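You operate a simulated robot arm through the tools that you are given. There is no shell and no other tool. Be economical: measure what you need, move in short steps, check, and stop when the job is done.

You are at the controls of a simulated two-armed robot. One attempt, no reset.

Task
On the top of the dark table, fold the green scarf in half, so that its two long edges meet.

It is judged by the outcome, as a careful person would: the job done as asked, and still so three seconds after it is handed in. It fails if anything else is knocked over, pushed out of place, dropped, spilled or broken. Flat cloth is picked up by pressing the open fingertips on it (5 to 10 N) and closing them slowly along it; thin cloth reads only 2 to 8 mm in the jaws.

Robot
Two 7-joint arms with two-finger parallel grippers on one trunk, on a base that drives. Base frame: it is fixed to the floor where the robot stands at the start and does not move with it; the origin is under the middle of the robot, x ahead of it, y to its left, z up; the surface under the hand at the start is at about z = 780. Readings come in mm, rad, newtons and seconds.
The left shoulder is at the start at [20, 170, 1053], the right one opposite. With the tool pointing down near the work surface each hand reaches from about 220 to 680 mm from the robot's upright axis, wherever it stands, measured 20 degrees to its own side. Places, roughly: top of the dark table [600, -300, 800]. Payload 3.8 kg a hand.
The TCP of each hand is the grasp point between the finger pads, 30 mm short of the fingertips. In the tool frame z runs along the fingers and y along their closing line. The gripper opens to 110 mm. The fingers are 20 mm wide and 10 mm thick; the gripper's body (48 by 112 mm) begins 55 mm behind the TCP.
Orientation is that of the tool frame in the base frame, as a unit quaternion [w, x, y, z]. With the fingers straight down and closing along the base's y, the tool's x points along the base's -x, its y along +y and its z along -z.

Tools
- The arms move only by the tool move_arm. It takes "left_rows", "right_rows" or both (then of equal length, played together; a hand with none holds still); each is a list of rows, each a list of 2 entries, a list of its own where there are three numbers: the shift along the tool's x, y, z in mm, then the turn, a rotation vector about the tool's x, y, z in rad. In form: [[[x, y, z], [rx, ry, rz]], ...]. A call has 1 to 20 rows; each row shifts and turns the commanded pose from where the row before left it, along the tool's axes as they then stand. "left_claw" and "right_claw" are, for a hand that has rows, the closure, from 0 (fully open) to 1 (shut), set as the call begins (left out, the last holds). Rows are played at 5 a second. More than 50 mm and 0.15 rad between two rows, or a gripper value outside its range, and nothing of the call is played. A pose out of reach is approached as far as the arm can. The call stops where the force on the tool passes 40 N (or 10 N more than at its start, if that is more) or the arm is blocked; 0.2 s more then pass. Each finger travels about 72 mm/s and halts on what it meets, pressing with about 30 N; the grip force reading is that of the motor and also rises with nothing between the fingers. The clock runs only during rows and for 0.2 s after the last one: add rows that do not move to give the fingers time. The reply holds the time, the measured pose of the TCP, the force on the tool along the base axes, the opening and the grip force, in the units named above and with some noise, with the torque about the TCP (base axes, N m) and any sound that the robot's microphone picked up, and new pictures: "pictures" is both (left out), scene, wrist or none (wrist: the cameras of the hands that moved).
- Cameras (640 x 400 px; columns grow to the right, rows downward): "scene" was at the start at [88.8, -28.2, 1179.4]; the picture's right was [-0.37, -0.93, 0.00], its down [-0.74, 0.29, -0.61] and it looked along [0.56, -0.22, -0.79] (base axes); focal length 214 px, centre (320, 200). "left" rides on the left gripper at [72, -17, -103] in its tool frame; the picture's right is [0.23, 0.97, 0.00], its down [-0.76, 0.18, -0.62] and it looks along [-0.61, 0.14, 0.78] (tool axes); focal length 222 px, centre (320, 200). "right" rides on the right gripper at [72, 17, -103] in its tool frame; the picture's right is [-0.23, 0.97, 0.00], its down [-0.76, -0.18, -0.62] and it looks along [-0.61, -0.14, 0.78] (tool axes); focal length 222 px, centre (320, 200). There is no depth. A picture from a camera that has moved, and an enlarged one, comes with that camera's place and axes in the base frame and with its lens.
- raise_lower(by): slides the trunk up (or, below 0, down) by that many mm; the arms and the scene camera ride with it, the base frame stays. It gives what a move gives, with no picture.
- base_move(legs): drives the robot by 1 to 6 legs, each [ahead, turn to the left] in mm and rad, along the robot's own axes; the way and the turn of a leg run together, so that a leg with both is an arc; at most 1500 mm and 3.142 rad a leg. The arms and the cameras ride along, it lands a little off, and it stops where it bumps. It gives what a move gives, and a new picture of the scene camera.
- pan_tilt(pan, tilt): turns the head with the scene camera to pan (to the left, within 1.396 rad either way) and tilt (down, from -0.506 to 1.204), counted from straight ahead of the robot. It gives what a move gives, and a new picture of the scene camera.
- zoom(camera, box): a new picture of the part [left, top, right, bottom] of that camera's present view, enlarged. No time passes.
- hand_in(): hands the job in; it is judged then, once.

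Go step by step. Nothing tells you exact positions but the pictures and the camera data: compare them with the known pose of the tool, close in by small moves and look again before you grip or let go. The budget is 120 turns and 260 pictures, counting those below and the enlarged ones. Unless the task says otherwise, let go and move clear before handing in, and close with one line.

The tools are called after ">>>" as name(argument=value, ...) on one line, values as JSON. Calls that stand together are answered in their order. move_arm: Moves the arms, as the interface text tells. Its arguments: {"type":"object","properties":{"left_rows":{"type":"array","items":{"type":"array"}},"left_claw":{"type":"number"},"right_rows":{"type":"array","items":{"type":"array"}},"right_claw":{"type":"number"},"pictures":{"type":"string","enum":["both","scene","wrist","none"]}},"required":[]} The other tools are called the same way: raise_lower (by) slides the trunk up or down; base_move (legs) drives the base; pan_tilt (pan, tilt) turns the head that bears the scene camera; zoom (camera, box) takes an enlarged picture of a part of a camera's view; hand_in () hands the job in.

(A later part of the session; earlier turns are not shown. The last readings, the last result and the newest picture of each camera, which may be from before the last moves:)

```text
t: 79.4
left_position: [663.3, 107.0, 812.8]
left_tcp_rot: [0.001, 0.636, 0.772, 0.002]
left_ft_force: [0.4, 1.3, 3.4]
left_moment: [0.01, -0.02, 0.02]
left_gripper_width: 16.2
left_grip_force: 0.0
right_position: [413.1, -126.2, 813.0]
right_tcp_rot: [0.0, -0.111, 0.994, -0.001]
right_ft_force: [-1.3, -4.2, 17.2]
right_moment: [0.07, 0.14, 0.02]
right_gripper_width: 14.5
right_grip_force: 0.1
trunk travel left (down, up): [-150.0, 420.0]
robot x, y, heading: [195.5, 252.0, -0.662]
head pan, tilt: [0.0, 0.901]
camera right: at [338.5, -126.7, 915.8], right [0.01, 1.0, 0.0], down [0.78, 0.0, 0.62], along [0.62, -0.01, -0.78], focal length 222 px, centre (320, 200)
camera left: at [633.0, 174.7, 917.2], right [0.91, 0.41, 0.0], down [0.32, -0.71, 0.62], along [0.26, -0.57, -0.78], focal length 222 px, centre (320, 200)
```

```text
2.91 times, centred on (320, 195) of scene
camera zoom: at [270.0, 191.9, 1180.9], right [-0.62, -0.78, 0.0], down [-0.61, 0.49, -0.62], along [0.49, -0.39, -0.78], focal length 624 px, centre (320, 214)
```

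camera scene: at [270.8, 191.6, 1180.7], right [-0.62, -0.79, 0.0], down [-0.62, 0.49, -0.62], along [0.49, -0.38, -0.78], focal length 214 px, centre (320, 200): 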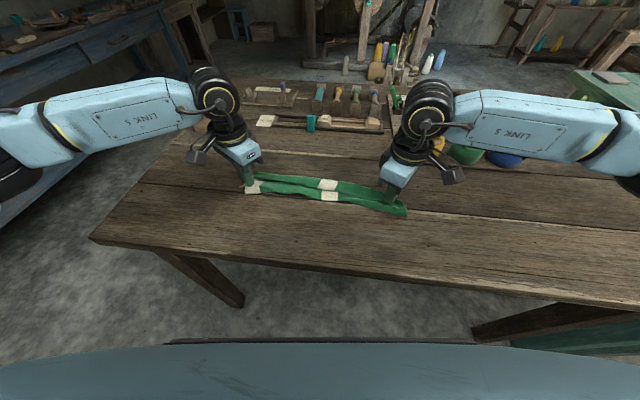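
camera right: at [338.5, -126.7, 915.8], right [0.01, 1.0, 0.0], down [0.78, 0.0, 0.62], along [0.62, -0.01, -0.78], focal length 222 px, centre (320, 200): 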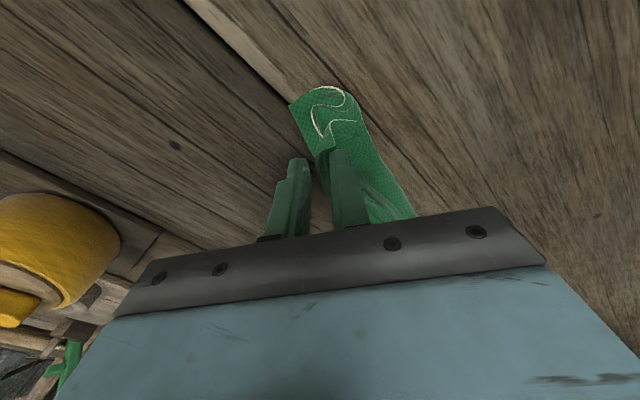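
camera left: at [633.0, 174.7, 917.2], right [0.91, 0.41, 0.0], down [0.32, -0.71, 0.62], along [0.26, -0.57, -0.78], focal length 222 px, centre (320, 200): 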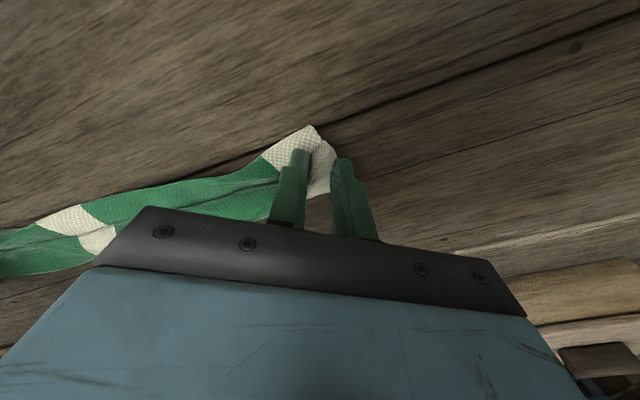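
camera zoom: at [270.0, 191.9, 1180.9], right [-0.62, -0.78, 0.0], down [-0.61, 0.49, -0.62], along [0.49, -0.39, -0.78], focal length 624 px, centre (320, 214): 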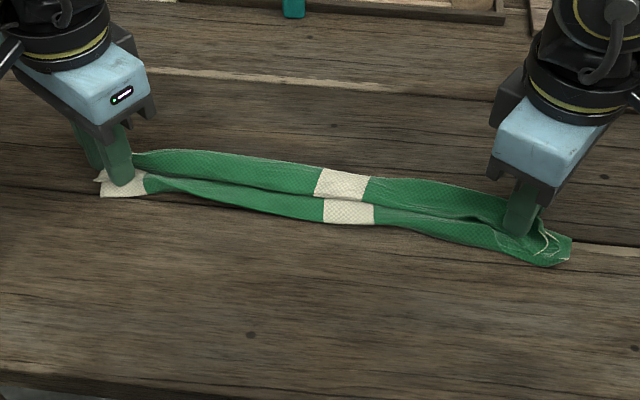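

I'll open further and lift both hands clear to see how the cloth lies.

>>> move_arm(left_rows=[[[0, 0, -2], [0, 0, 0]], [[0, 0, -10], [0, 0, 0]], [[0, 0, -30], [0, 0, 0]], [[0, 0, -40], [0, 0, 0]]], right_rows=[[[0, 0, -2], [0, 0, 0]], [[0, 0, -10], [0, 0, 0]], [[0, 0, -30], [0, 0, 0]], [[0, 0, -40], [0, 0, 0]]], left_claw=0.75, right_claw=0.75)

>>> zoom(camera="scene", box=[210, 130, 430, 260])

```text
t: 80.4
left_position: [661.5, 105.6, 893.6]
left_tcp_rot: [0.0, 0.637, 0.771, 0.001]
left_ft_force: [0.7, -0.2, -0.5]
left_moment: [0.02, -0.01, 0.02]
left_gripper_width: 27.5
left_grip_force: 0.0
right_position: [414.6, -129.2, 893.5]
right_tcp_rot: [0.0, -0.112, 0.994, 0.001]
right_ft_force: [0.0, 0.3, 0.0]
right_moment: [0.0, 0.03, -0.01]
right_gripper_width: 27.6
right_grip_force: 0.0
trunk travel left (down, up): [-150.0, 420.0]
robot x, y, heading: [196.7, 256.4, -0.669]
head pan, tilt: [0.0, 0.901]
camera scene: at [270.5, 191.6, 1180.8], right [-0.62, -0.78, 0.0], down [-0.61, 0.49, -0.62], along [0.49, -0.39, -0.78], focal length 214 px, centre (320, 200)
camera right: at [339.9, -128.9, 996.4], right [0.0, 1.0, 0.0], down [0.78, 0.0, 0.62], along [0.62, 0.0, -0.78], focal length 222 px, centre (320, 200)
camera left: at [630.4, 172.8, 997.7], right [0.91, 0.41, 0.0], down [0.32, -0.71, 0.62], along [0.26, -0.57, -0.78], focal length 222 px, centre (320, 200)
```

scene: 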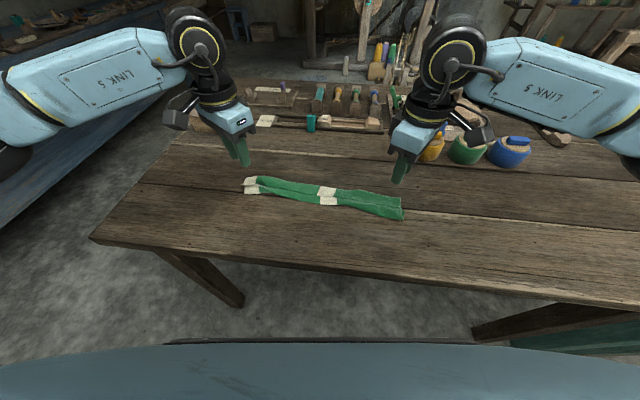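
right: 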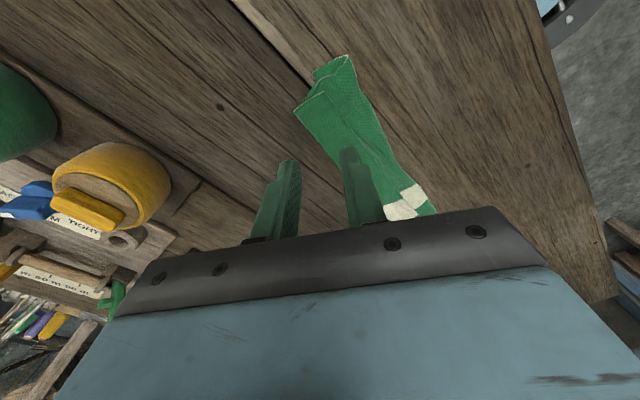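
left: 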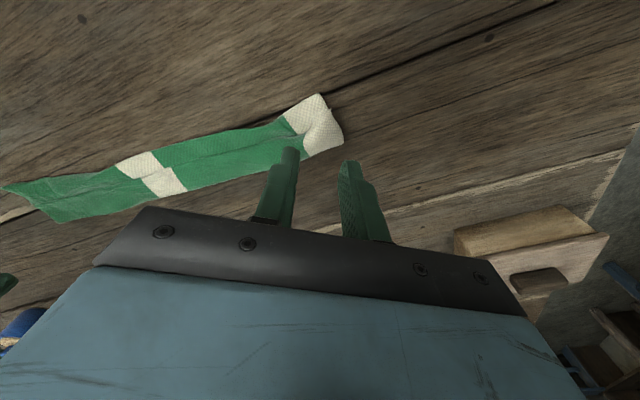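

```text
2.91 times, centred on (320, 195) of scene
camera zoom: at [270.5, 191.6, 1180.8], right [-0.62, -0.78, 0.0], down [-0.61, 0.49, -0.62], along [0.49, -0.39, -0.78], focal length 624 px, centre (320, 214)
```

zoom: 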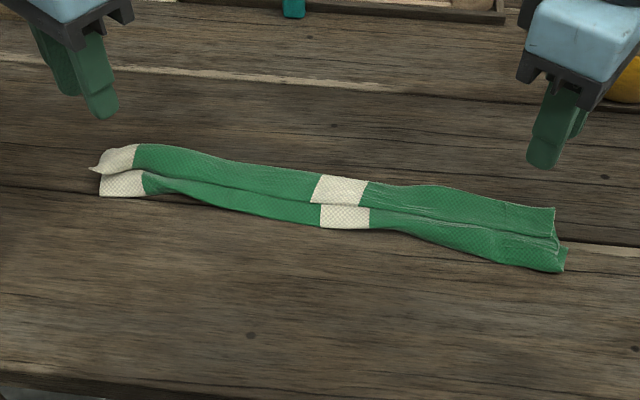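

>>> zoom(camera="left", box=[0, 80, 360, 240])

>>> zoom(camera="scene", box=[235, 170, 325, 215])

>>> zoom(camera="scene", box=[320, 180, 410, 225])

>>> zoom(camera="right", box=[270, 40, 450, 230])

```text
1.78 times, centred on (180, 160) of left
camera zoom: at [630.4, 172.8, 997.7], right [0.91, 0.41, 0.0], down [0.32, -0.71, 0.62], along [0.26, -0.57, -0.78], focal length 395 px, centre (569, 271)
```

zoom: 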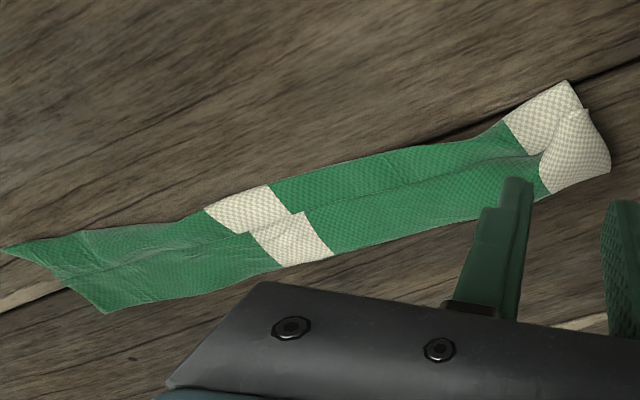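

```text
7.11 times, centred on (280, 192) of scene
camera zoom: at [270.5, 191.6, 1180.8], right [-0.62, -0.78, 0.0], down [-0.61, 0.49, -0.62], along [0.49, -0.39, -0.78], focal length 1525 px, centre (604, 253)
```

zoom: 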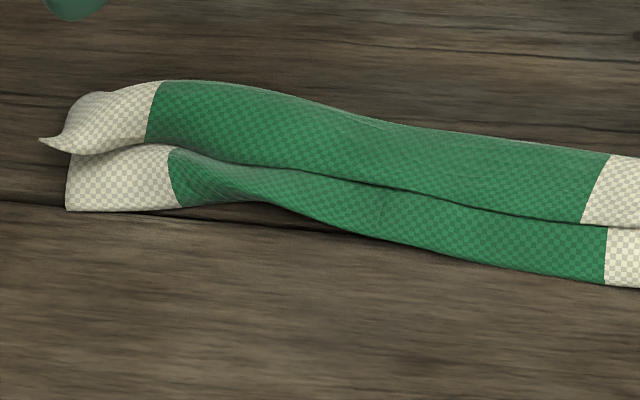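

```text
7.11 times, centred on (365, 202) of scene
camera zoom: at [270.5, 191.6, 1180.8], right [-0.62, -0.78, 0.0], down [-0.61, 0.49, -0.62], along [0.49, -0.39, -0.78], focal length 1525 px, centre (0, 182)
```

zoom: 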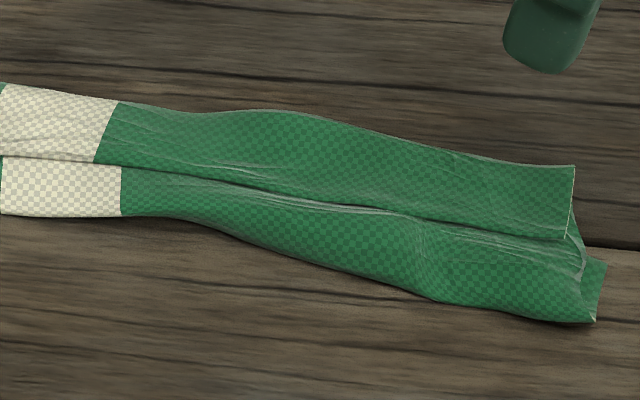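

```text
2.11 times, centred on (360, 135) of right
camera zoom: at [339.9, -128.9, 996.4], right [0.0, 1.0, 0.0], down [0.78, 0.0, 0.62], along [0.62, 0.0, -0.78], focal length 468 px, centre (236, 337)
```

zoom: 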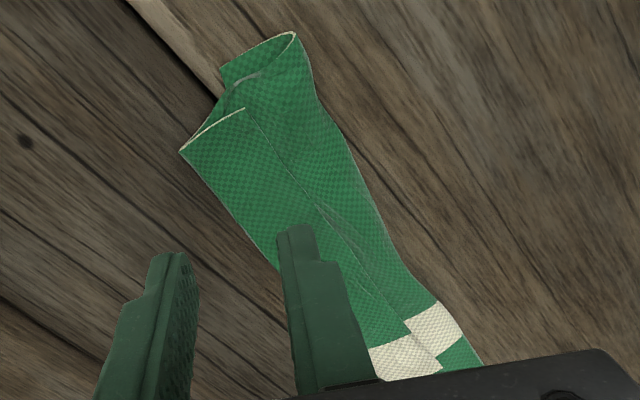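

The cloth actually lies in a Z: the near edge trailed back on top, because the arc was too low and the body went slack. I'll undo this: first turn both wrists the other way, which has more room, so the fingers will close squarely across the edge.

>>> move_arm(left_rows=[[[0, 0, 0], [0, 0, -0.1298]], [[0, 0, 0], [0, 0, -0.1298]], [[0, 0, 0], [0, 0, -0.1298]], [[0, 0, 0], [0, 0, -0.1298]], [[0, 0, 0], [0, 0, -0.1298]], [[0, 0, 0], [0, 0, -0.1298]], [[0, 0, 0], [0, 0, -0.1298]], [[0, 0, 0], [0, 0, -0.1298]], [[0, 0, 0], [0, 0, -0.1298]], [[0, 0, 0], [0, 0, -0.1298]], [[0, 0, 0], [0, 0, -0.1298]], [[0, 0, 0], [0, 0, -0.1298]], [[0, 0, 0], [0, 0, -0.1298]], [[0, 0, 0], [0, 0, -0.1298]], [[0, 0, 0], [0, 0, -0.1298]], [[0, 0, 0], [0, 0, -0.1298]], [[0, 0, 0], [0, 0, -0.1298]], [[0, 0, 0], [0, 0, 0]]], right_rows=[[[0, 0, 0], [0, 0, 0.1494]], [[0, 0, 0], [0, 0, 0.1494]], [[0, 0, 0], [0, 0, 0.1494]], [[0, 0, 0], [0, 0, 0.1494]], [[0, 0, 0], [0, 0, 0.1494]], [[0, 0, 0], [0, 0, 0.1494]], [[0, 0, 0], [0, 0, 0.1494]], [[0, 0, 0], [0, 0, 0.1494]], [[0, 0, 0], [0, 0, 0.1494]], [[0, 0, 0], [0, 0, 0.1494]], [[0, 0, 0], [0, 0, 0.1494]], [[0, 0, 0], [0, 0, 0.1494]], [[0, 0, 0], [0, 0, 0.1494]], [[0, 0, 0], [0, 0, 0.1494]], [[0, 0, 0], [0, 0, 0.1494]], [[0, 0, 0], [0, 0, 0.1494]], [[0, 0, 0], [0, 0, 0.1494]], [[0, 0, 0], [0, 0, 0]]], left_claw=1, right_claw=1)

```text
t: 84.2
left_position: [663.2, 107.4, 894.3]
left_tcp_rot: [0.002, -0.404, 0.915, 0.001]
left_ft_force: [0.0, 1.1, -0.4]
left_moment: [-0.02, 0.0, -0.05]
left_gripper_width: 0.1
left_grip_force: 30.0
right_position: [415.5, -126.5, 894.3]
right_tcp_rot: [0.0, 0.917, 0.399, 0.0]
right_ft_force: [0.5, -0.2, -0.4]
right_moment: [-0.04, 0.0, 0.02]
right_gripper_width: 0.1
right_grip_force: 30.5
trunk travel left (down, up): [-150.0, 420.0]
robot x, y, heading: [198.1, 248.5, -0.673]
head pan, tilt: [0.0, 0.901]
camera scene: at [270.7, 191.5, 1180.7], right [-0.62, -0.79, 0.0], down [-0.62, 0.49, -0.62], along [0.49, -0.38, -0.78], focal length 214 px, centre (320, 200)
camera right: at [476.1, -84.9, 997.0], right [0.56, -0.83, 0.0], down [-0.65, -0.44, 0.62], along [-0.52, -0.35, -0.78], focal length 222 px, centre (320, 200)
camera left: at [626.7, 41.1, 997.7], right [-0.87, 0.49, 0.0], down [0.38, 0.68, 0.62], along [0.31, 0.55, -0.78], focal length 222 px, centre (320, 200)
```

scene: 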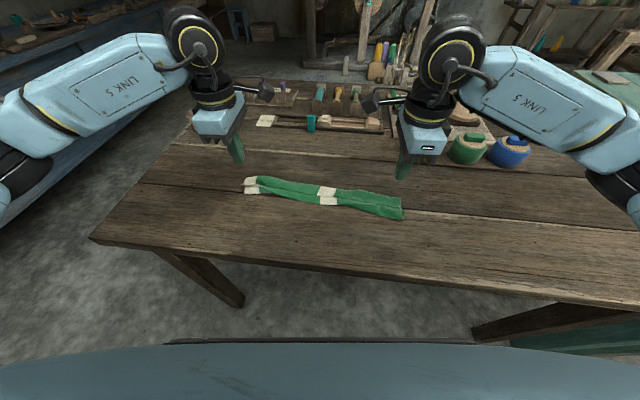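
right: 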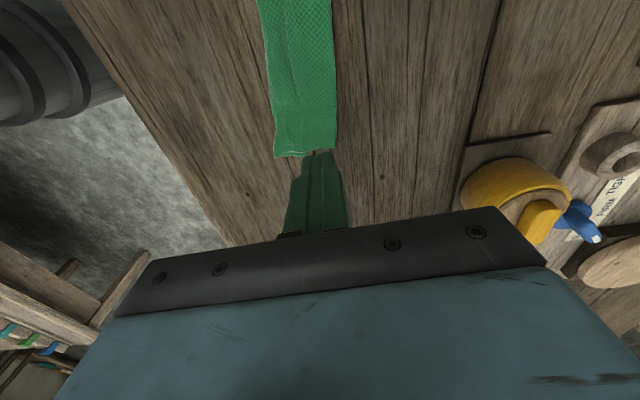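
left: 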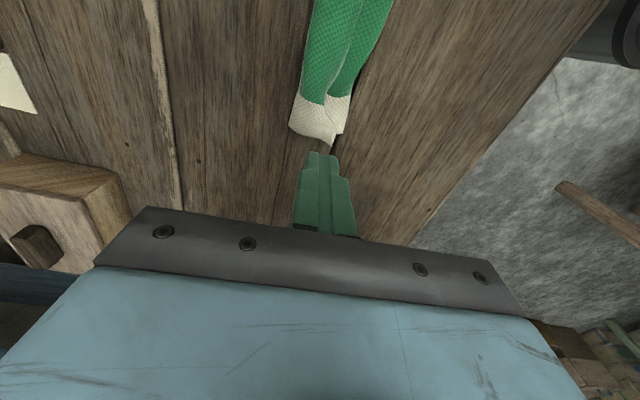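

Both wrists now sit squarely across the scarf with room to spare. I'll press the closed fingertips lightly on the top flap and drag it back toward the robot to unroll the Z.

>>> move_arm(left_rows=[[[14, -14, 0], [0, 0, 0]], [[0, 0, 30], [0, 0, 0]], [[0, 0, 30], [0, 0, 0]], [[0, 0, 14], [0, 0, 0]], [[0, 0, 4], [0, 0, 0]], [[0, 0, 1.5], [0, 0, 0]], [[0, 0, 0], [0, 0, 0]]], right_rows=[[[-4, -11, 0], [0, 0, 0]], [[0, 0, 30], [0, 0, 0]], [[0, 0, 30], [0, 0, 0]], [[0, 0, 14], [0, 0, 0]], [[0, 0, 4], [0, 0, 0]], [[0, 0, 1.5], [0, 0, 0]], [[0, 0, 0], [0, 0, 0]]], pictures="wrist")

```text
t: 85.8
left_position: [664.2, 87.1, 816.0]
left_tcp_rot: [0.001, -0.403, 0.915, -0.001]
left_ft_force: [0.4, -0.6, 1.2]
left_moment: [-0.03, 0.02, 0.01]
left_gripper_width: 0.5
left_grip_force: 30.0
right_position: [404.0, -121.3, 813.4]
right_tcp_rot: [0.0, 0.916, 0.401, 0.0]
right_ft_force: [0.0, -0.6, 0.6]
right_moment: [0.02, 0.01, -0.01]
right_gripper_width: 0.1
right_grip_force: 30.3
trunk travel left (down, up): [-150.0, 420.0]
robot x, y, heading: [195.0, 254.0, -0.669]
head pan, tilt: [0.0, 0.901]
camera right: at [465.1, -80.1, 917.2], right [0.56, -0.83, 0.0], down [-0.65, -0.44, 0.62], along [-0.52, -0.35, -0.78], focal length 222 px, centre (320, 200)
camera left: at [627.8, 21.8, 919.5], right [-0.87, 0.49, 0.0], down [0.38, 0.68, 0.62], along [0.31, 0.54, -0.78], focal length 222 px, centre (320, 200)
```

right: 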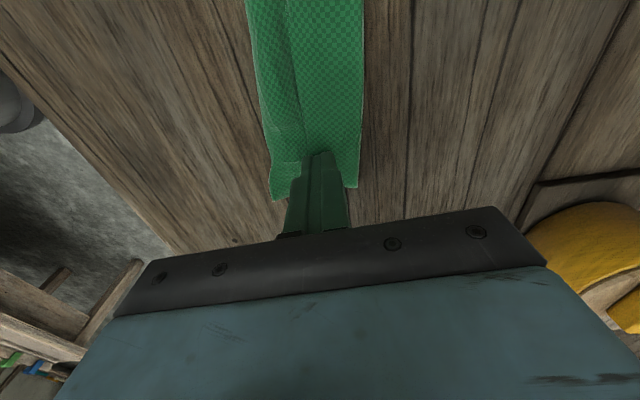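
left: 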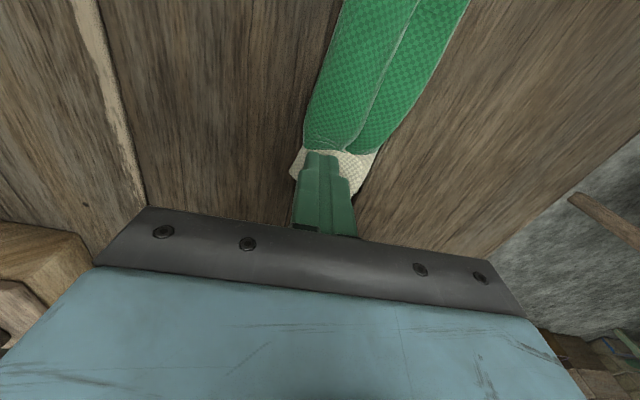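

>>> move_arm(left_rows=[[[0, 0, 1.2], [0, 0, 0]], [[0, 0, 1], [0, 0, 0]], [[0, 4, 0], [0, 0, 0]], [[0, 4, 0], [0, 0, 0]], [[0, 4, 0], [0, 0, 0]], [[0, 4, 0], [0, 0, 0]], [[0, 4, 0], [0, 0, 0]]], right_rows=[[[0, 0, 1], [0, 0, 0]], [[0, 0, 0.4], [0, 0, 0]], [[0, -4, 0], [0, 0, 0]], [[0, -4, 0], [0, 0, 0]], [[0, -4, 0], [0, 0, 0]], [[0, -4, 0], [0, 0, 0]], [[0, -4, 0], [0, 0, 0]]], pictures="wrist")

>>> zoom(camera="scene", box=[210, 130, 430, 260])

```text
t: 87.4
left_position: [648.6, 101.0, 814.1]
left_tcp_rot: [0.001, -0.403, 0.915, 0.0]
left_ft_force: [2.1, -1.8, 12.5]
left_moment: [-0.09, -0.03, 0.02]
left_gripper_width: 0.1
left_grip_force: 29.7
right_position: [389.3, -107.4, 813.2]
right_tcp_rot: [0.0, 0.916, 0.401, 0.0]
right_ft_force: [-0.1, 0.4, 2.7]
right_moment: [-0.05, -0.02, 0.02]
right_gripper_width: 0.1
right_grip_force: 30.2
trunk travel left (down, up): [-150.0, 420.0]
robot x, y, heading: [197.1, 248.7, -0.667]
head pan, tilt: [0.0, 0.901]
camera right: at [449.6, -66.8, 916.5], right [0.56, -0.83, 0.0], down [-0.65, -0.44, 0.62], along [-0.52, -0.35, -0.78], focal length 222 px, centre (320, 200)
camera left: at [611.5, 35.7, 917.3], right [-0.87, 0.49, 0.0], down [0.38, 0.68, 0.62], along [0.31, 0.54, -0.78], focal length 222 px, centre (320, 200)
```

right: 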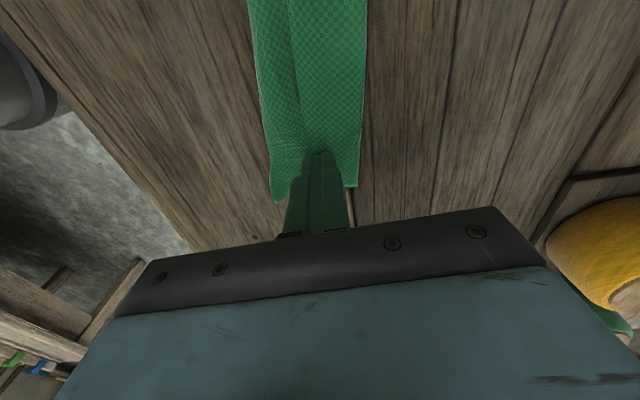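
left: 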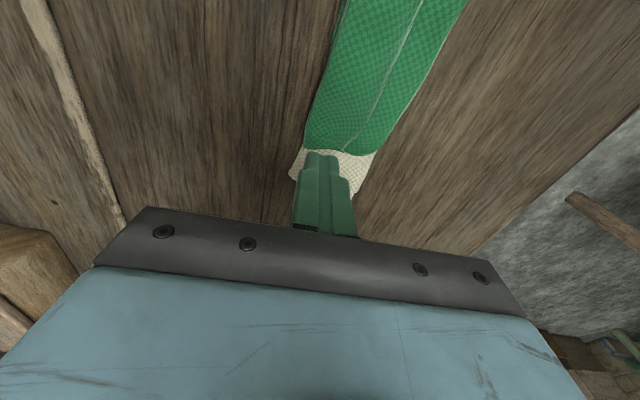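

```text
2.91 times, centred on (320, 195) of scene
camera zoom: at [270.2, 191.6, 1180.8], right [-0.62, -0.78, 0.0], down [-0.61, 0.49, -0.62], along [0.49, -0.39, -0.78], focal length 624 px, centre (320, 214)
```

zoom: 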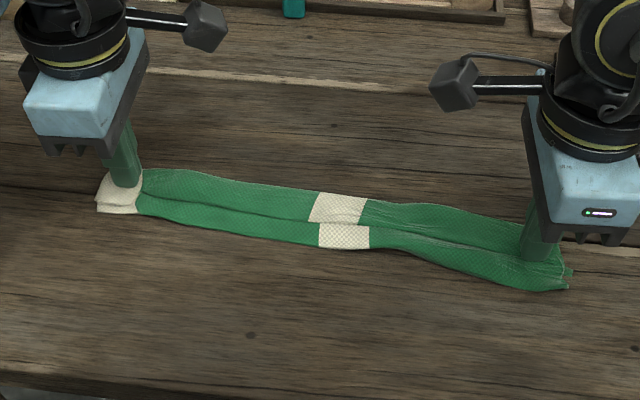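

The whole stack just slides, so I'll grip the flap instead. I'll turn the hands back so they close along the edge, aligned with the stack, and pinch only the top flap to lift it and unfold.

>>> move_arm(left_rows=[[[0, 0, -20], [0, 0, 0]], [[10, 2, -10], [0, 0, 0]], [[9, 1, 0], [0, 0, 0.1437]], [[0, 0, 0], [0, 0, 0.1437]], [[0, 0, 0], [0, 0, 0.1437]], [[0, 0, 0], [0, 0, 0.1437]], [[0, 0, 0], [0, 0, 0.1437]], [[0, 0, 0], [0, 0, 0.1437]], [[0, 0, 0], [0, 0, 0.1437]], [[0, 0, 0], [0, 0, 0.1437]], [[0, 0, 0], [0, 0, 0.1437]], [[0, 0, 0], [0, 0, 0.1437]], [[0, 0, 0], [0, 0, 0.1437]], [[0, 0, 0], [0, 0, 0.1437]], [[0, 0, 0], [0, 0, 0]]], right_rows=[[[0, 0, -20], [0, 0, 0]], [[8, 1, -10], [0, 0, 0]], [[7, 1, 0], [0, 0, -0.1191]], [[0, 0, 0], [0, 0, -0.1191]], [[0, 0, 0], [0, 0, -0.1191]], [[0, 0, 0], [0, 0, -0.1191]], [[0, 0, 0], [0, 0, -0.1191]], [[0, 0, 0], [0, 0, -0.1191]], [[0, 0, 0], [0, 0, -0.1191]], [[0, 0, 0], [0, 0, -0.1191]], [[0, 0, 0], [0, 0, -0.1191]], [[0, 0, 0], [0, 0, -0.1191]], [[0, 0, 0], [0, 0, -0.1191]], [[0, 0, 0], [0, 0, -0.1191]], [[0, 0, 0], [0, 0, 0]]], left_claw=0.9, right_claw=0.9, pictures="none")

>>> move_arm(left_rows=[[[0, 0, 0], [0, 0, 0]], [[0, 0, 0], [0, 0, 0]], [[0, 0, 10], [0, 0, 0]], [[0, 0, 10], [0, 0, 0]]], right_rows=[[[0, 0, 0], [0, 0, 0]], [[0, 0, 0], [0, 0, 0]], [[0, 0, 10], [0, 0, 0]], [[0, 0, 10], [0, 0, 0]]], left_claw=0.6, right_claw=0.6, pictures="wrist")

```text
t: 90.6
left_position: [633.9, 89.0, 843.2]
left_tcp_rot: [0.0, 0.433, 0.901, 0.001]
left_ft_force: [0.4, -0.1, -0.3]
left_moment: [-0.01, 0.03, 0.01]
left_gripper_width: 11.2
left_grip_force: 0.1
right_position: [401.2, -99.3, 843.0]
right_tcp_rot: [0.0, 0.429, 0.903, -0.001]
right_ft_force: [-0.9, 0.3, 0.2]
right_moment: [0.0, -0.01, -0.04]
right_gripper_width: 11.0
right_grip_force: 0.1
trunk travel left (down, up): [-150.0, 420.0]
robot x, y, heading: [195.4, 254.2, -0.667]
head pan, tilt: [0.0, 0.901]
```

```text
t: 91.6
left_position: [634.1, 88.3, 822.2]
left_tcp_rot: [0.001, 0.432, 0.902, 0.0]
left_ft_force: [-0.5, 0.1, -0.9]
left_moment: [-0.01, 0.01, 0.0]
left_gripper_width: 43.8
left_grip_force: 0.1
right_position: [402.0, -99.0, 823.8]
right_tcp_rot: [0.0, 0.43, 0.903, 0.0]
right_ft_force: [0.4, -0.3, 0.6]
right_moment: [-0.02, 0.01, 0.03]
right_gripper_width: 44.0
right_grip_force: 0.2
trunk travel left (down, up): [-150.0, 420.0]
robot x, y, heading: [196.1, 249.8, -0.666]
head pan, tilt: [0.0, 0.901]
camera right: at [367.8, -32.4, 926.2], right [0.9, 0.44, 0.0], down [0.34, -0.7, 0.62], along [0.27, -0.56, -0.78], focal length 222 px, centre (320, 200)
camera left: at [576.0, 134.0, 926.8], right [0.62, 0.79, 0.0], down [0.61, -0.48, 0.62], along [0.49, -0.38, -0.78], focal length 222 px, centre (320, 200)
```

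right: 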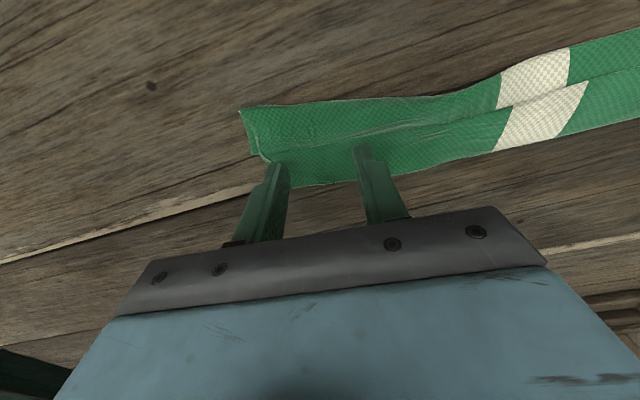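
left: 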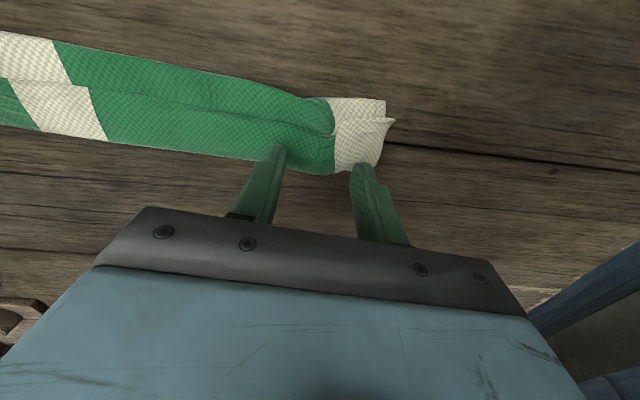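

The right fingers are on the flap. The left needs to come back 5 mm, and then both press down.

>>> move_arm(left_rows=[[[5, 0, 3], [0, 0, 0]], [[0, 0, 3], [0, 0, 0]], [[0, 0, 1.2], [0, 0, 0]], [[0, 0, 0.5], [0, 0, 0]], [[0, 0, 0], [0, 0, 0]]], right_rows=[[[-2, 0, 5], [0, 0, 0]], [[0, 0, 3], [0, 0, 0]], [[0, 0, 1.5], [0, 0, 0]], [[0, 0, 0.7], [0, 0, 0]], [[0, 0, 0], [0, 0, 0]]], pictures="none")

```text
t: 92.8
left_position: [631.1, 92.2, 815.7]
left_tcp_rot: [0.0, 0.432, 0.902, 0.001]
left_ft_force: [-0.2, 0.3, 0.3]
left_moment: [0.0, -0.03, 0.02]
left_gripper_width: 43.9
left_grip_force: 0.0
right_position: [401.7, -100.9, 814.1]
right_tcp_rot: [0.0, 0.429, 0.903, 0.0]
right_ft_force: [0.9, -0.2, 3.5]
right_moment: [0.04, -0.01, -0.01]
right_gripper_width: 43.8
right_grip_force: 0.1
trunk travel left (down, up): [-150.0, 420.0]
robot x, y, heading: [196.4, 247.7, -0.667]
head pan, tilt: [0.0, 0.901]
```

>>> move_arm(left_rows=[[[0, 0, 0.7], [0, 0, 0]], [[0, 0, 0.6], [0, 0, 0]], [[0, 0, 0.3], [0, 0, 0]], [[0, 0, 0], [0, 0, 0]]], right_rows=[[[0, 0, 0.3], [0, 0, 0]], [[0, 0, 0], [0, 0, 0]], [[0, 0, 0], [0, 0, 0]], [[0, 0, 0], [0, 0, 0]]], pictures="none")

```text
t: 93.8
left_position: [630.2, 91.9, 813.0]
left_tcp_rot: [0.0, 0.433, 0.902, 0.001]
left_ft_force: [-0.2, 0.8, 3.5]
left_moment: [0.04, -0.02, 0.01]
left_gripper_width: 44.3
left_grip_force: 0.0
right_position: [401.6, -100.8, 814.7]
right_tcp_rot: [0.0, 0.43, 0.903, -0.001]
right_ft_force: [0.1, 1.4, 5.8]
right_moment: [0.1, 0.0, -0.03]
right_gripper_width: 44.0
right_grip_force: 0.1
trunk travel left (down, up): [-150.0, 420.0]
robot x, y, heading: [196.4, 252.5, -0.666]
head pan, tilt: [0.0, 0.901]
```

Both are in light contact, so I'll close in steps.

>>> move_arm(left_rows=[[[0, 0, 0.3], [0, 0, 0]]], right_rows=[[[0, 0, 0.1], [0, 0, 0]]], left_claw=0.64, right_claw=0.64, pictures="none")

>>> move_arm(left_rows=[[[0, 0, 0], [0, 0, 0]]], right_rows=[[[0, 0, 0], [0, 0, 0]]], left_claw=0.69, right_claw=0.69, pictures="none")

>>> move_arm(left_rows=[[[0, 0, 0], [0, 0, 0]]], right_rows=[[[0, 0, 0], [0, 0, 0]]], left_claw=0.74, right_claw=0.74, pictures="wrist")

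```text
t: 94.2
left_position: [630.5, 92.0, 814.1]
left_tcp_rot: [0.001, 0.432, 0.902, 0.0]
left_ft_force: [0.6, -0.7, 4.3]
left_moment: [0.02, 0.0, -0.01]
left_gripper_width: 39.4
left_grip_force: 0.1
right_position: [401.7, -100.8, 813.3]
right_tcp_rot: [0.001, 0.43, 0.903, 0.0]
right_ft_force: [0.0, -0.8, 7.9]
right_moment: [0.02, 0.07, -0.03]
right_gripper_width: 39.2
right_grip_force: 0.0
trunk travel left (down, up): [-150.0, 420.0]
robot x, y, heading: [196.7, 251.1, -0.671]
head pan, tilt: [0.0, 0.901]
```

```text
t: 94.6
left_position: [630.1, 92.1, 814.4]
left_tcp_rot: [0.0, 0.432, 0.902, 0.0]
left_ft_force: [0.8, -0.2, 4.0]
left_moment: [0.0, -0.03, -0.01]
left_gripper_width: 34.1
left_grip_force: 0.3
right_position: [402.9, -99.3, 813.7]
right_tcp_rot: [0.0, 0.429, 0.903, -0.001]
right_ft_force: [1.1, -1.2, 7.3]
right_moment: [0.02, 0.03, 0.01]
right_gripper_width: 34.6
right_grip_force: 0.0
trunk travel left (down, up): [-150.0, 420.0]
robot x, y, heading: [198.2, 249.0, -0.671]
head pan, tilt: [0.0, 0.901]
```

```text
t: 95.0
left_position: [629.5, 91.9, 814.0]
left_tcp_rot: [0.001, 0.432, 0.902, 0.001]
left_ft_force: [-0.7, -0.7, 5.8]
left_moment: [0.0, 0.02, -0.02]
left_gripper_width: 27.8
left_grip_force: 0.1
right_position: [402.7, -100.5, 813.8]
right_tcp_rot: [-0.001, 0.429, 0.903, 0.0]
right_ft_force: [0.4, 0.2, 6.0]
right_moment: [-0.01, 0.02, 0.01]
right_gripper_width: 27.8
right_grip_force: 0.0
trunk travel left (down, up): [-150.0, 420.0]
robot x, y, heading: [199.8, 252.2, -0.664]
head pan, tilt: [0.0, 0.901]
camera right: at [368.5, -33.4, 916.1], right [0.9, 0.44, 0.0], down [0.34, -0.7, 0.62], along [0.27, -0.56, -0.78], focal length 222 px, centre (320, 200)
camera left: at [571.4, 137.3, 917.6], right [0.62, 0.79, 0.0], down [0.61, -0.48, 0.62], along [0.49, -0.38, -0.78], focal length 222 px, centre (320, 200)
```

right: 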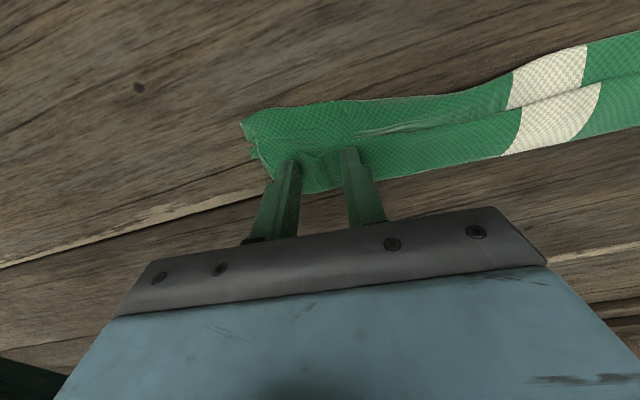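
left: 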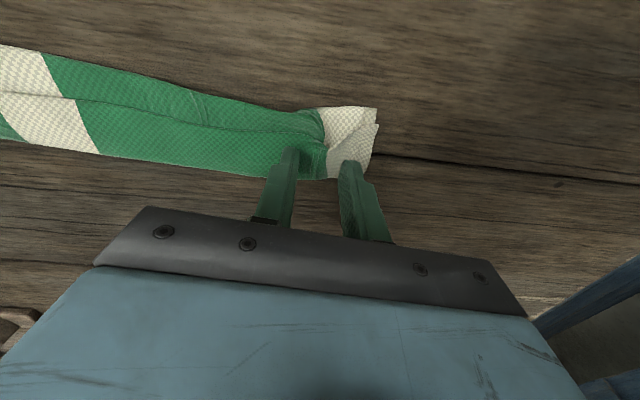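

>>> move_arm(left_rows=[[[0, 0, 0.3], [0, 0, 0]]], right_rows=[[[0, 0, 0.2], [0, 0, 0]]], left_claw=0.79, right_claw=0.79, pictures="none")

>>> move_arm(left_rows=[[[0, 0, 0], [0, 0, 0]]], right_rows=[[[0, 0, 0], [0, 0, 0]]], left_claw=0.84, right_claw=0.84, pictures="none")

>>> move_arm(left_rows=[[[0, 0, 0], [0, 0, 0]]], right_rows=[[[0, 0, 0], [0, 0, 0]]], left_claw=0.9, right_claw=0.9, pictures="none")

>>> move_arm(left_rows=[[[0, 0, 0], [0, 0, 0]], [[0, 0, 0], [0, 0, 0]], [[0, 0, 0], [0, 0, 0]]], right_rows=[[[0, 0, 0], [0, 0, 0]], [[0, 0, 0], [0, 0, 0]], [[0, 0, 0], [0, 0, 0]]], left_claw=1, right_claw=1, pictures="wrist")

```text
t: 95.4
left_position: [630.4, 92.1, 813.8]
left_tcp_rot: [0.0, 0.432, 0.902, 0.0]
left_ft_force: [-0.4, -0.5, 6.4]
left_moment: [0.04, 0.0, 0.0]
left_gripper_width: 23.8
left_grip_force: 0.1
right_position: [401.4, -100.0, 814.3]
right_tcp_rot: [0.0, 0.429, 0.903, 0.0]
right_ft_force: [0.5, 0.6, 8.0]
right_moment: [0.04, 0.04, 0.02]
right_gripper_width: 23.3
right_grip_force: 0.1
trunk travel left (down, up): [-150.0, 420.0]
robot x, y, heading: [200.4, 250.7, -0.669]
head pan, tilt: [0.0, 0.901]
```

```text
t: 95.8
left_position: [630.4, 90.5, 814.0]
left_tcp_rot: [0.0, 0.433, 0.901, 0.001]
left_ft_force: [-2.2, -0.4, 7.2]
left_moment: [0.02, 0.02, 0.0]
left_gripper_width: 17.1
left_grip_force: 0.0
right_position: [402.3, -99.9, 813.2]
right_tcp_rot: [0.001, 0.429, 0.903, -0.001]
right_ft_force: [1.8, 0.3, 6.2]
right_moment: [0.01, -0.02, 0.0]
right_gripper_width: 17.1
right_grip_force: 0.0
trunk travel left (down, up): [-150.0, 420.0]
robot x, y, heading: [196.9, 251.1, -0.668]
head pan, tilt: [0.0, 0.901]
```

```text
t: 96.2
left_position: [630.7, 91.7, 814.0]
left_tcp_rot: [0.0, 0.433, 0.902, 0.0]
left_ft_force: [-4.8, -4.8, 7.1]
left_moment: [-0.16, 0.15, 0.0]
left_gripper_width: 11.4
left_grip_force: 6.2
right_position: [401.8, -100.3, 813.5]
right_tcp_rot: [0.001, 0.429, 0.903, 0.0]
right_ft_force: [4.8, 3.5, 6.4]
right_moment: [0.13, -0.13, 0.01]
right_gripper_width: 11.0
right_grip_force: 5.6
trunk travel left (down, up): [-150.0, 420.0]
robot x, y, heading: [200.3, 253.5, -0.667]
head pan, tilt: [0.0, 0.901]
```

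```text
t: 97.0
left_position: [629.1, 90.5, 814.4]
left_tcp_rot: [0.001, 0.434, 0.901, -0.001]
left_ft_force: [-14.5, -14.4, 9.2]
left_moment: [-0.48, 0.46, 0.07]
left_gripper_width: 2.5
left_grip_force: 30.2
right_position: [401.9, -100.5, 814.1]
right_tcp_rot: [0.002, 0.429, 0.903, 0.002]
right_ft_force: [14.1, 12.4, 4.9]
right_moment: [0.38, -0.42, 0.06]
right_gripper_width: 4.1
right_grip_force: 30.1
trunk travel left (down, up): [-150.0, 420.0]
robot x, y, heading: [193.0, 253.2, -0.671]
head pan, tilt: [0.0, 0.901]
camera right: at [368.7, -33.4, 916.2], right [0.9, 0.44, 0.0], down [0.34, -0.7, 0.62], along [0.28, -0.56, -0.78], focal length 222 px, centre (320, 200)
camera left: at [570.7, 136.4, 917.8], right [0.62, 0.79, 0.0], down [0.61, -0.48, 0.62], along [0.49, -0.39, -0.78], focal length 222 px, centre (320, 200)
```

right: 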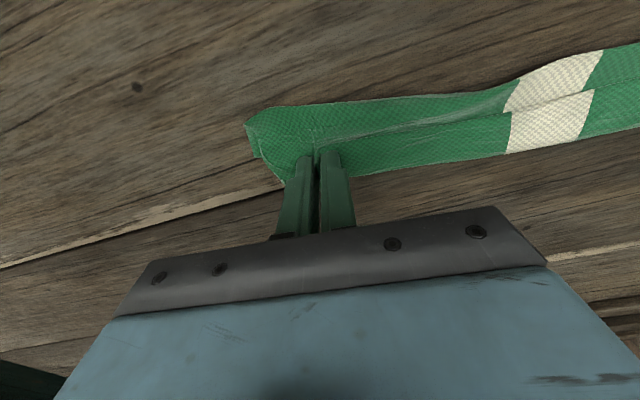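
left: 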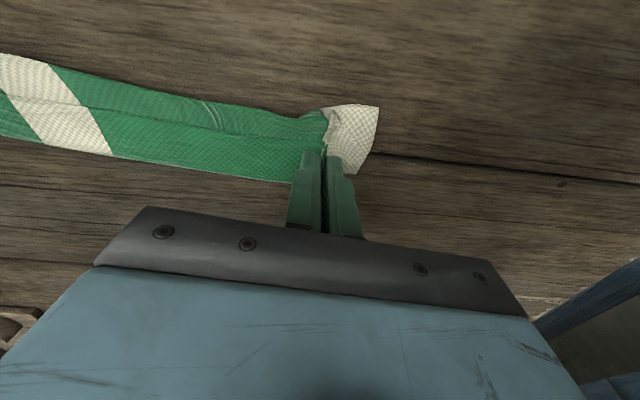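

Both hands gripped on the first try. I'll relax the tension and lift about 110 mm so the folded panels fall open.

>>> move_arm(left_rows=[[[0, -4, -5], [0, 0, 0]], [[0, 0, -15], [0, 0, 0]], [[0, 0, -15], [0, 0, 0]], [[0, 0, -15], [0, 0, 0]], [[0, 0, -15], [0, 0, 0]], [[0, 0, -15], [0, 0, 0]], [[0, 0, -15], [0, 0, 0]], [[0, 0, -15], [0, 0, 0]], [[0, 0, 0], [0, 0, 0]], [[0, 0, 0], [0, 0, 0]]], right_rows=[[[0, 4, -5], [0, 0, 0]], [[0, 0, -15], [0, 0, 0]], [[0, 0, -15], [0, 0, 0]], [[0, 0, -15], [0, 0, 0]], [[0, 0, -15], [0, 0, 0]], [[0, 0, -15], [0, 0, 0]], [[0, 0, -15], [0, 0, 0]], [[0, 0, -15], [0, 0, 0]], [[0, 0, 0], [0, 0, 0]], [[0, 0, 0], [0, 0, 0]]], pictures="wrist")

>>> zoom(camera="scene", box=[210, 110, 430, 240])

```text
t: 99.2
left_position: [628.1, 88.9, 923.6]
left_tcp_rot: [0.0, 0.433, 0.901, 0.0]
left_ft_force: [-9.1, -8.4, -0.8]
left_moment: [-0.26, 0.29, 0.05]
left_gripper_width: 2.7
left_grip_force: 29.9
right_position: [404.2, -98.3, 922.1]
right_tcp_rot: [-0.001, 0.429, 0.903, 0.0]
right_ft_force: [9.4, 7.1, -0.2]
right_moment: [0.24, -0.29, 0.06]
right_gripper_width: 2.4
right_grip_force: 30.4
trunk travel left (down, up): [-150.0, 420.0]
robot x, y, heading: [194.5, 252.5, -0.668]
head pan, tilt: [0.0, 0.901]
camera right: at [370.9, -31.8, 1025.1], right [0.9, 0.44, 0.0], down [0.34, -0.7, 0.62], along [0.27, -0.56, -0.78], focal length 222 px, centre (320, 200)
camera left: at [569.0, 134.8, 1027.5], right [0.62, 0.79, 0.0], down [0.61, -0.48, 0.62], along [0.49, -0.38, -0.78], focal length 222 px, centre (320, 200)
```

right: 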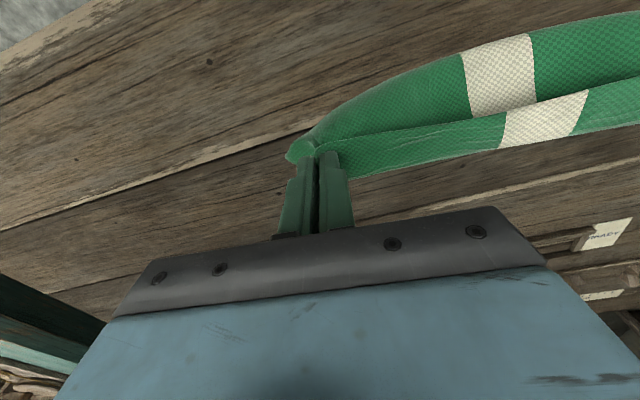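
left: 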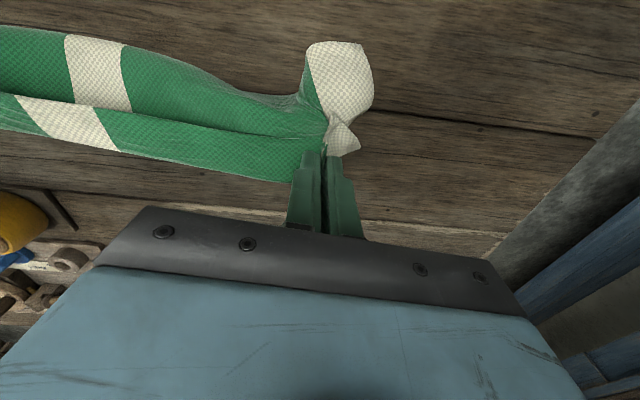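

```text
2.91 times, centred on (320, 175) of scene
camera zoom: at [270.7, 191.4, 1180.7], right [-0.62, -0.79, 0.0], down [-0.62, 0.49, -0.62], along [0.49, -0.38, -0.78], focal length 624 px, centre (320, 273)
```

zoom: 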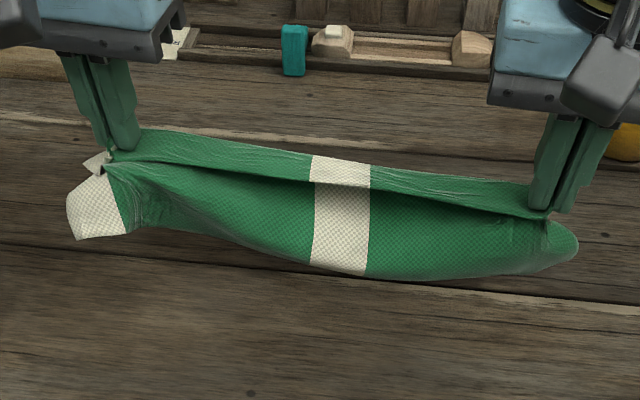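

The body now hangs as a single layer on the robot side, with its free edge at the bottom and a margin over the held line. I'll lower while moving forward so that it lays out flat, unfolded.

>>> move_arm(left_rows=[[[12, 0, -4], [0, 0, 0]], [[14, 0, -3], [0, 0, 0]], [[14, 0, -3], [0, 0, 0]], [[0, 0, 0], [0, 0, 0]], [[-9.2, 0, 4], [0, 0, 0]], [[-9.2, 0, 5], [0, 0, 0]], [[-9.2, 0, 7], [0, 0, 0]], [[-9.2, 0, 8], [0, 0, 0]], [[-9.2, 0, 9], [0, 0, 0]], [[-9.2, 0, 10], [0, 0, 0]], [[-9.2, 0, 11], [0, 0, 0]], [[-9.2, 0, 12], [0, 0, 0]], [[-9.2, 0, 13], [0, 0, 0]], [[-9.2, 0, 13], [0, 0, 0]], [[-9.2, 0, 13], [0, 0, 0]], [[-9.2, 0, 11], [0, 0, 0]]], right_rows=[[[12, 0, -4], [0, 0, 0]], [[14, 0, -3], [0, 0, 0]], [[14, 0, -3], [0, 0, 0]], [[0, 0, 0], [0, 0, 0]], [[-9.2, 0, 4], [0, 0, 0]], [[-9.2, 0, 5], [0, 0, 0]], [[-9.2, 0, 7], [0, 0, 0]], [[-9.2, 0, 8], [0, 0, 0]], [[-9.2, 0, 9], [0, 0, 0]], [[-9.2, 0, 10], [0, 0, 0]], [[-9.2, 0, 11], [0, 0, 0]], [[-9.2, 0, 12], [0, 0, 0]], [[-9.2, 0, 13], [0, 0, 0]], [[-9.2, 0, 13], [0, 0, 0]], [[-9.2, 0, 13], [0, 0, 0]], [[-9.2, 0, 11], [0, 0, 0]]], pictures="wrist")

>>> zoom(camera="scene", box=[210, 120, 430, 250])

```text
t: 102.6
left_position: [671.1, 33.8, 816.4]
left_tcp_rot: [0.0, 0.433, 0.901, 0.001]
left_ft_force: [-6.4, -5.7, -0.5]
left_moment: [-0.18, 0.2, 0.05]
left_gripper_width: 2.2
left_grip_force: 30.1
right_position: [448.7, -152.2, 815.2]
right_tcp_rot: [0.0, 0.429, 0.903, 0.0]
right_ft_force: [6.0, 5.6, 2.1]
right_moment: [0.17, -0.21, 0.03]
right_gripper_width: 2.5
right_grip_force: 29.7
trunk travel left (down, up): [-150.0, 420.0]
robot x, y, heading: [197.1, 251.7, -0.665]
head pan, tilt: [0.0, 0.901]
camera right: at [415.6, -85.9, 918.1], right [0.9, 0.44, 0.0], down [0.34, -0.7, 0.62], along [0.27, -0.56, -0.78], focal length 222 px, centre (320, 200)
camera left: at [612.4, 79.4, 921.2], right [0.62, 0.79, 0.0], down [0.61, -0.48, 0.62], along [0.49, -0.38, -0.78], focal length 222 px, centre (320, 200)
```

right: 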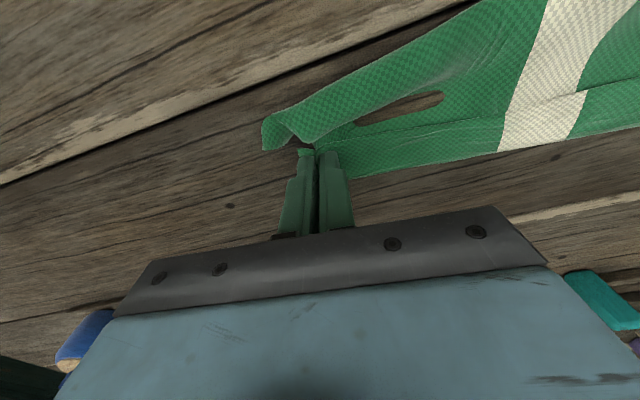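
left: 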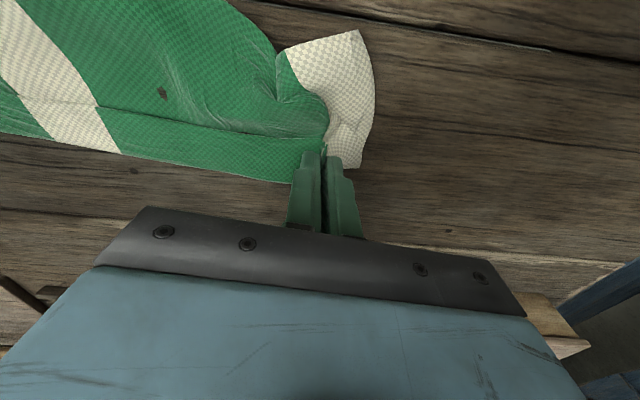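

```text
2.91 times, centred on (320, 185) of scene
camera zoom: at [270.6, 191.5, 1180.8], right [-0.62, -0.78, 0.0], down [-0.62, 0.49, -0.62], along [0.49, -0.38, -0.78], focal length 624 px, centre (320, 244)
```

zoom: 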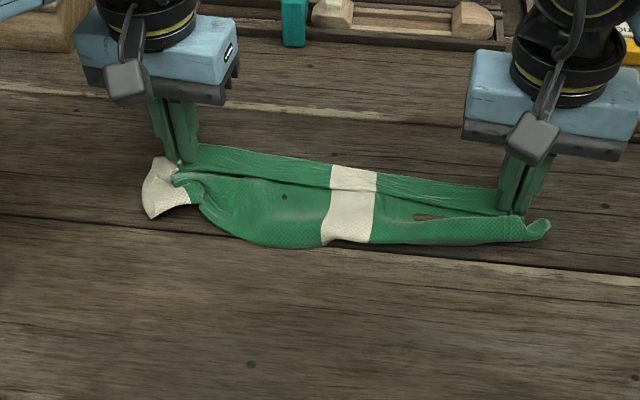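

It is laid out with the ends gathered. I'll release, lift, and turn the wrists back to the across-the-edge yaw while looking at how it relaxes.

>>> move_arm(left_rows=[[[0, 0, 0], [0, 0, 0]], [[0, 0, -5], [0, 0, 0]], [[0, 0, -25], [0, 0, 0]], [[0, 0, -25], [0, 0, 0]], [[0, 0, 0], [0, 0, 0]]], right_rows=[[[0, 0, 0], [0, 0, 0]], [[0, 0, -5], [0, 0, 0]], [[0, 0, -25], [0, 0, 0]], [[0, 0, -25], [0, 0, 0]], [[0, 0, 0], [0, 0, 0]]], left_claw=0.75, right_claw=0.75, pictures="wrist")

>>> zoom(camera="scene", box=[210, 120, 430, 250])

```text
t: 103.8
left_position: [671.6, 35.7, 872.5]
left_tcp_rot: [0.0, 0.432, 0.902, 0.001]
left_ft_force: [0.1, 0.5, -0.5]
left_moment: [0.0, 0.04, 0.02]
left_gripper_width: 27.3
left_grip_force: 0.0
right_position: [449.3, -153.1, 870.6]
right_tcp_rot: [0.0, 0.429, 0.903, 0.0]
right_ft_force: [-0.2, -0.2, 0.0]
right_moment: [-0.02, 0.0, 0.02]
right_gripper_width: 27.5
right_grip_force: 0.0
trunk travel left (down, up): [-150.0, 420.0]
robot x, y, heading: [195.4, 249.4, -0.665]
head pan, tilt: [0.0, 0.901]
camera right: at [416.7, -86.7, 973.5], right [0.9, 0.44, 0.0], down [0.34, -0.7, 0.62], along [0.27, -0.56, -0.78], focal length 222 px, centre (320, 200)
camera left: at [612.2, 80.6, 976.6], right [0.62, 0.79, 0.0], down [0.61, -0.48, 0.62], along [0.49, -0.38, -0.78], focal length 222 px, centre (320, 200)
```

right: 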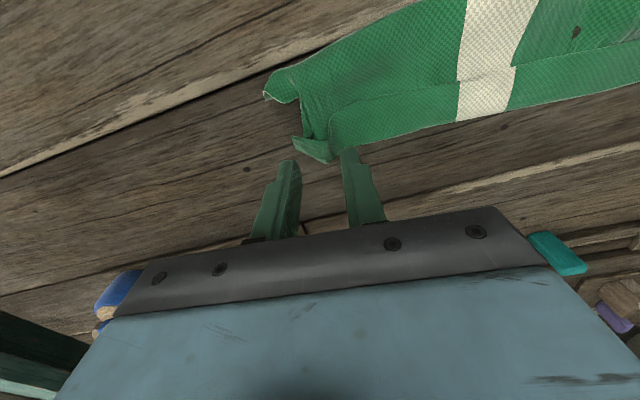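
left: 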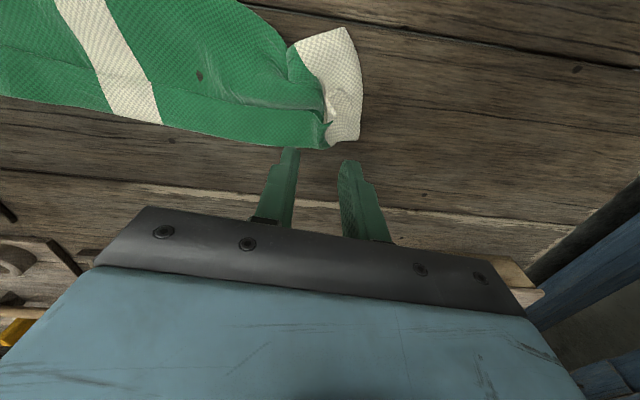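

```text
2.91 times, centred on (320, 185) of scene
camera zoom: at [270.8, 191.4, 1180.7], right [-0.62, -0.79, 0.0], down [-0.62, 0.49, -0.62], along [0.49, -0.38, -0.78], focal length 624 px, centre (320, 244)
```

zoom: 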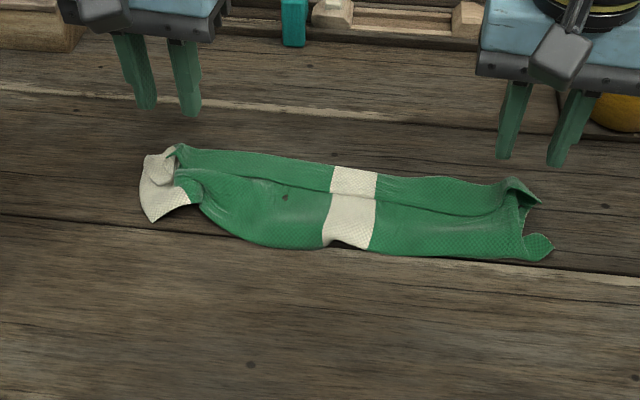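

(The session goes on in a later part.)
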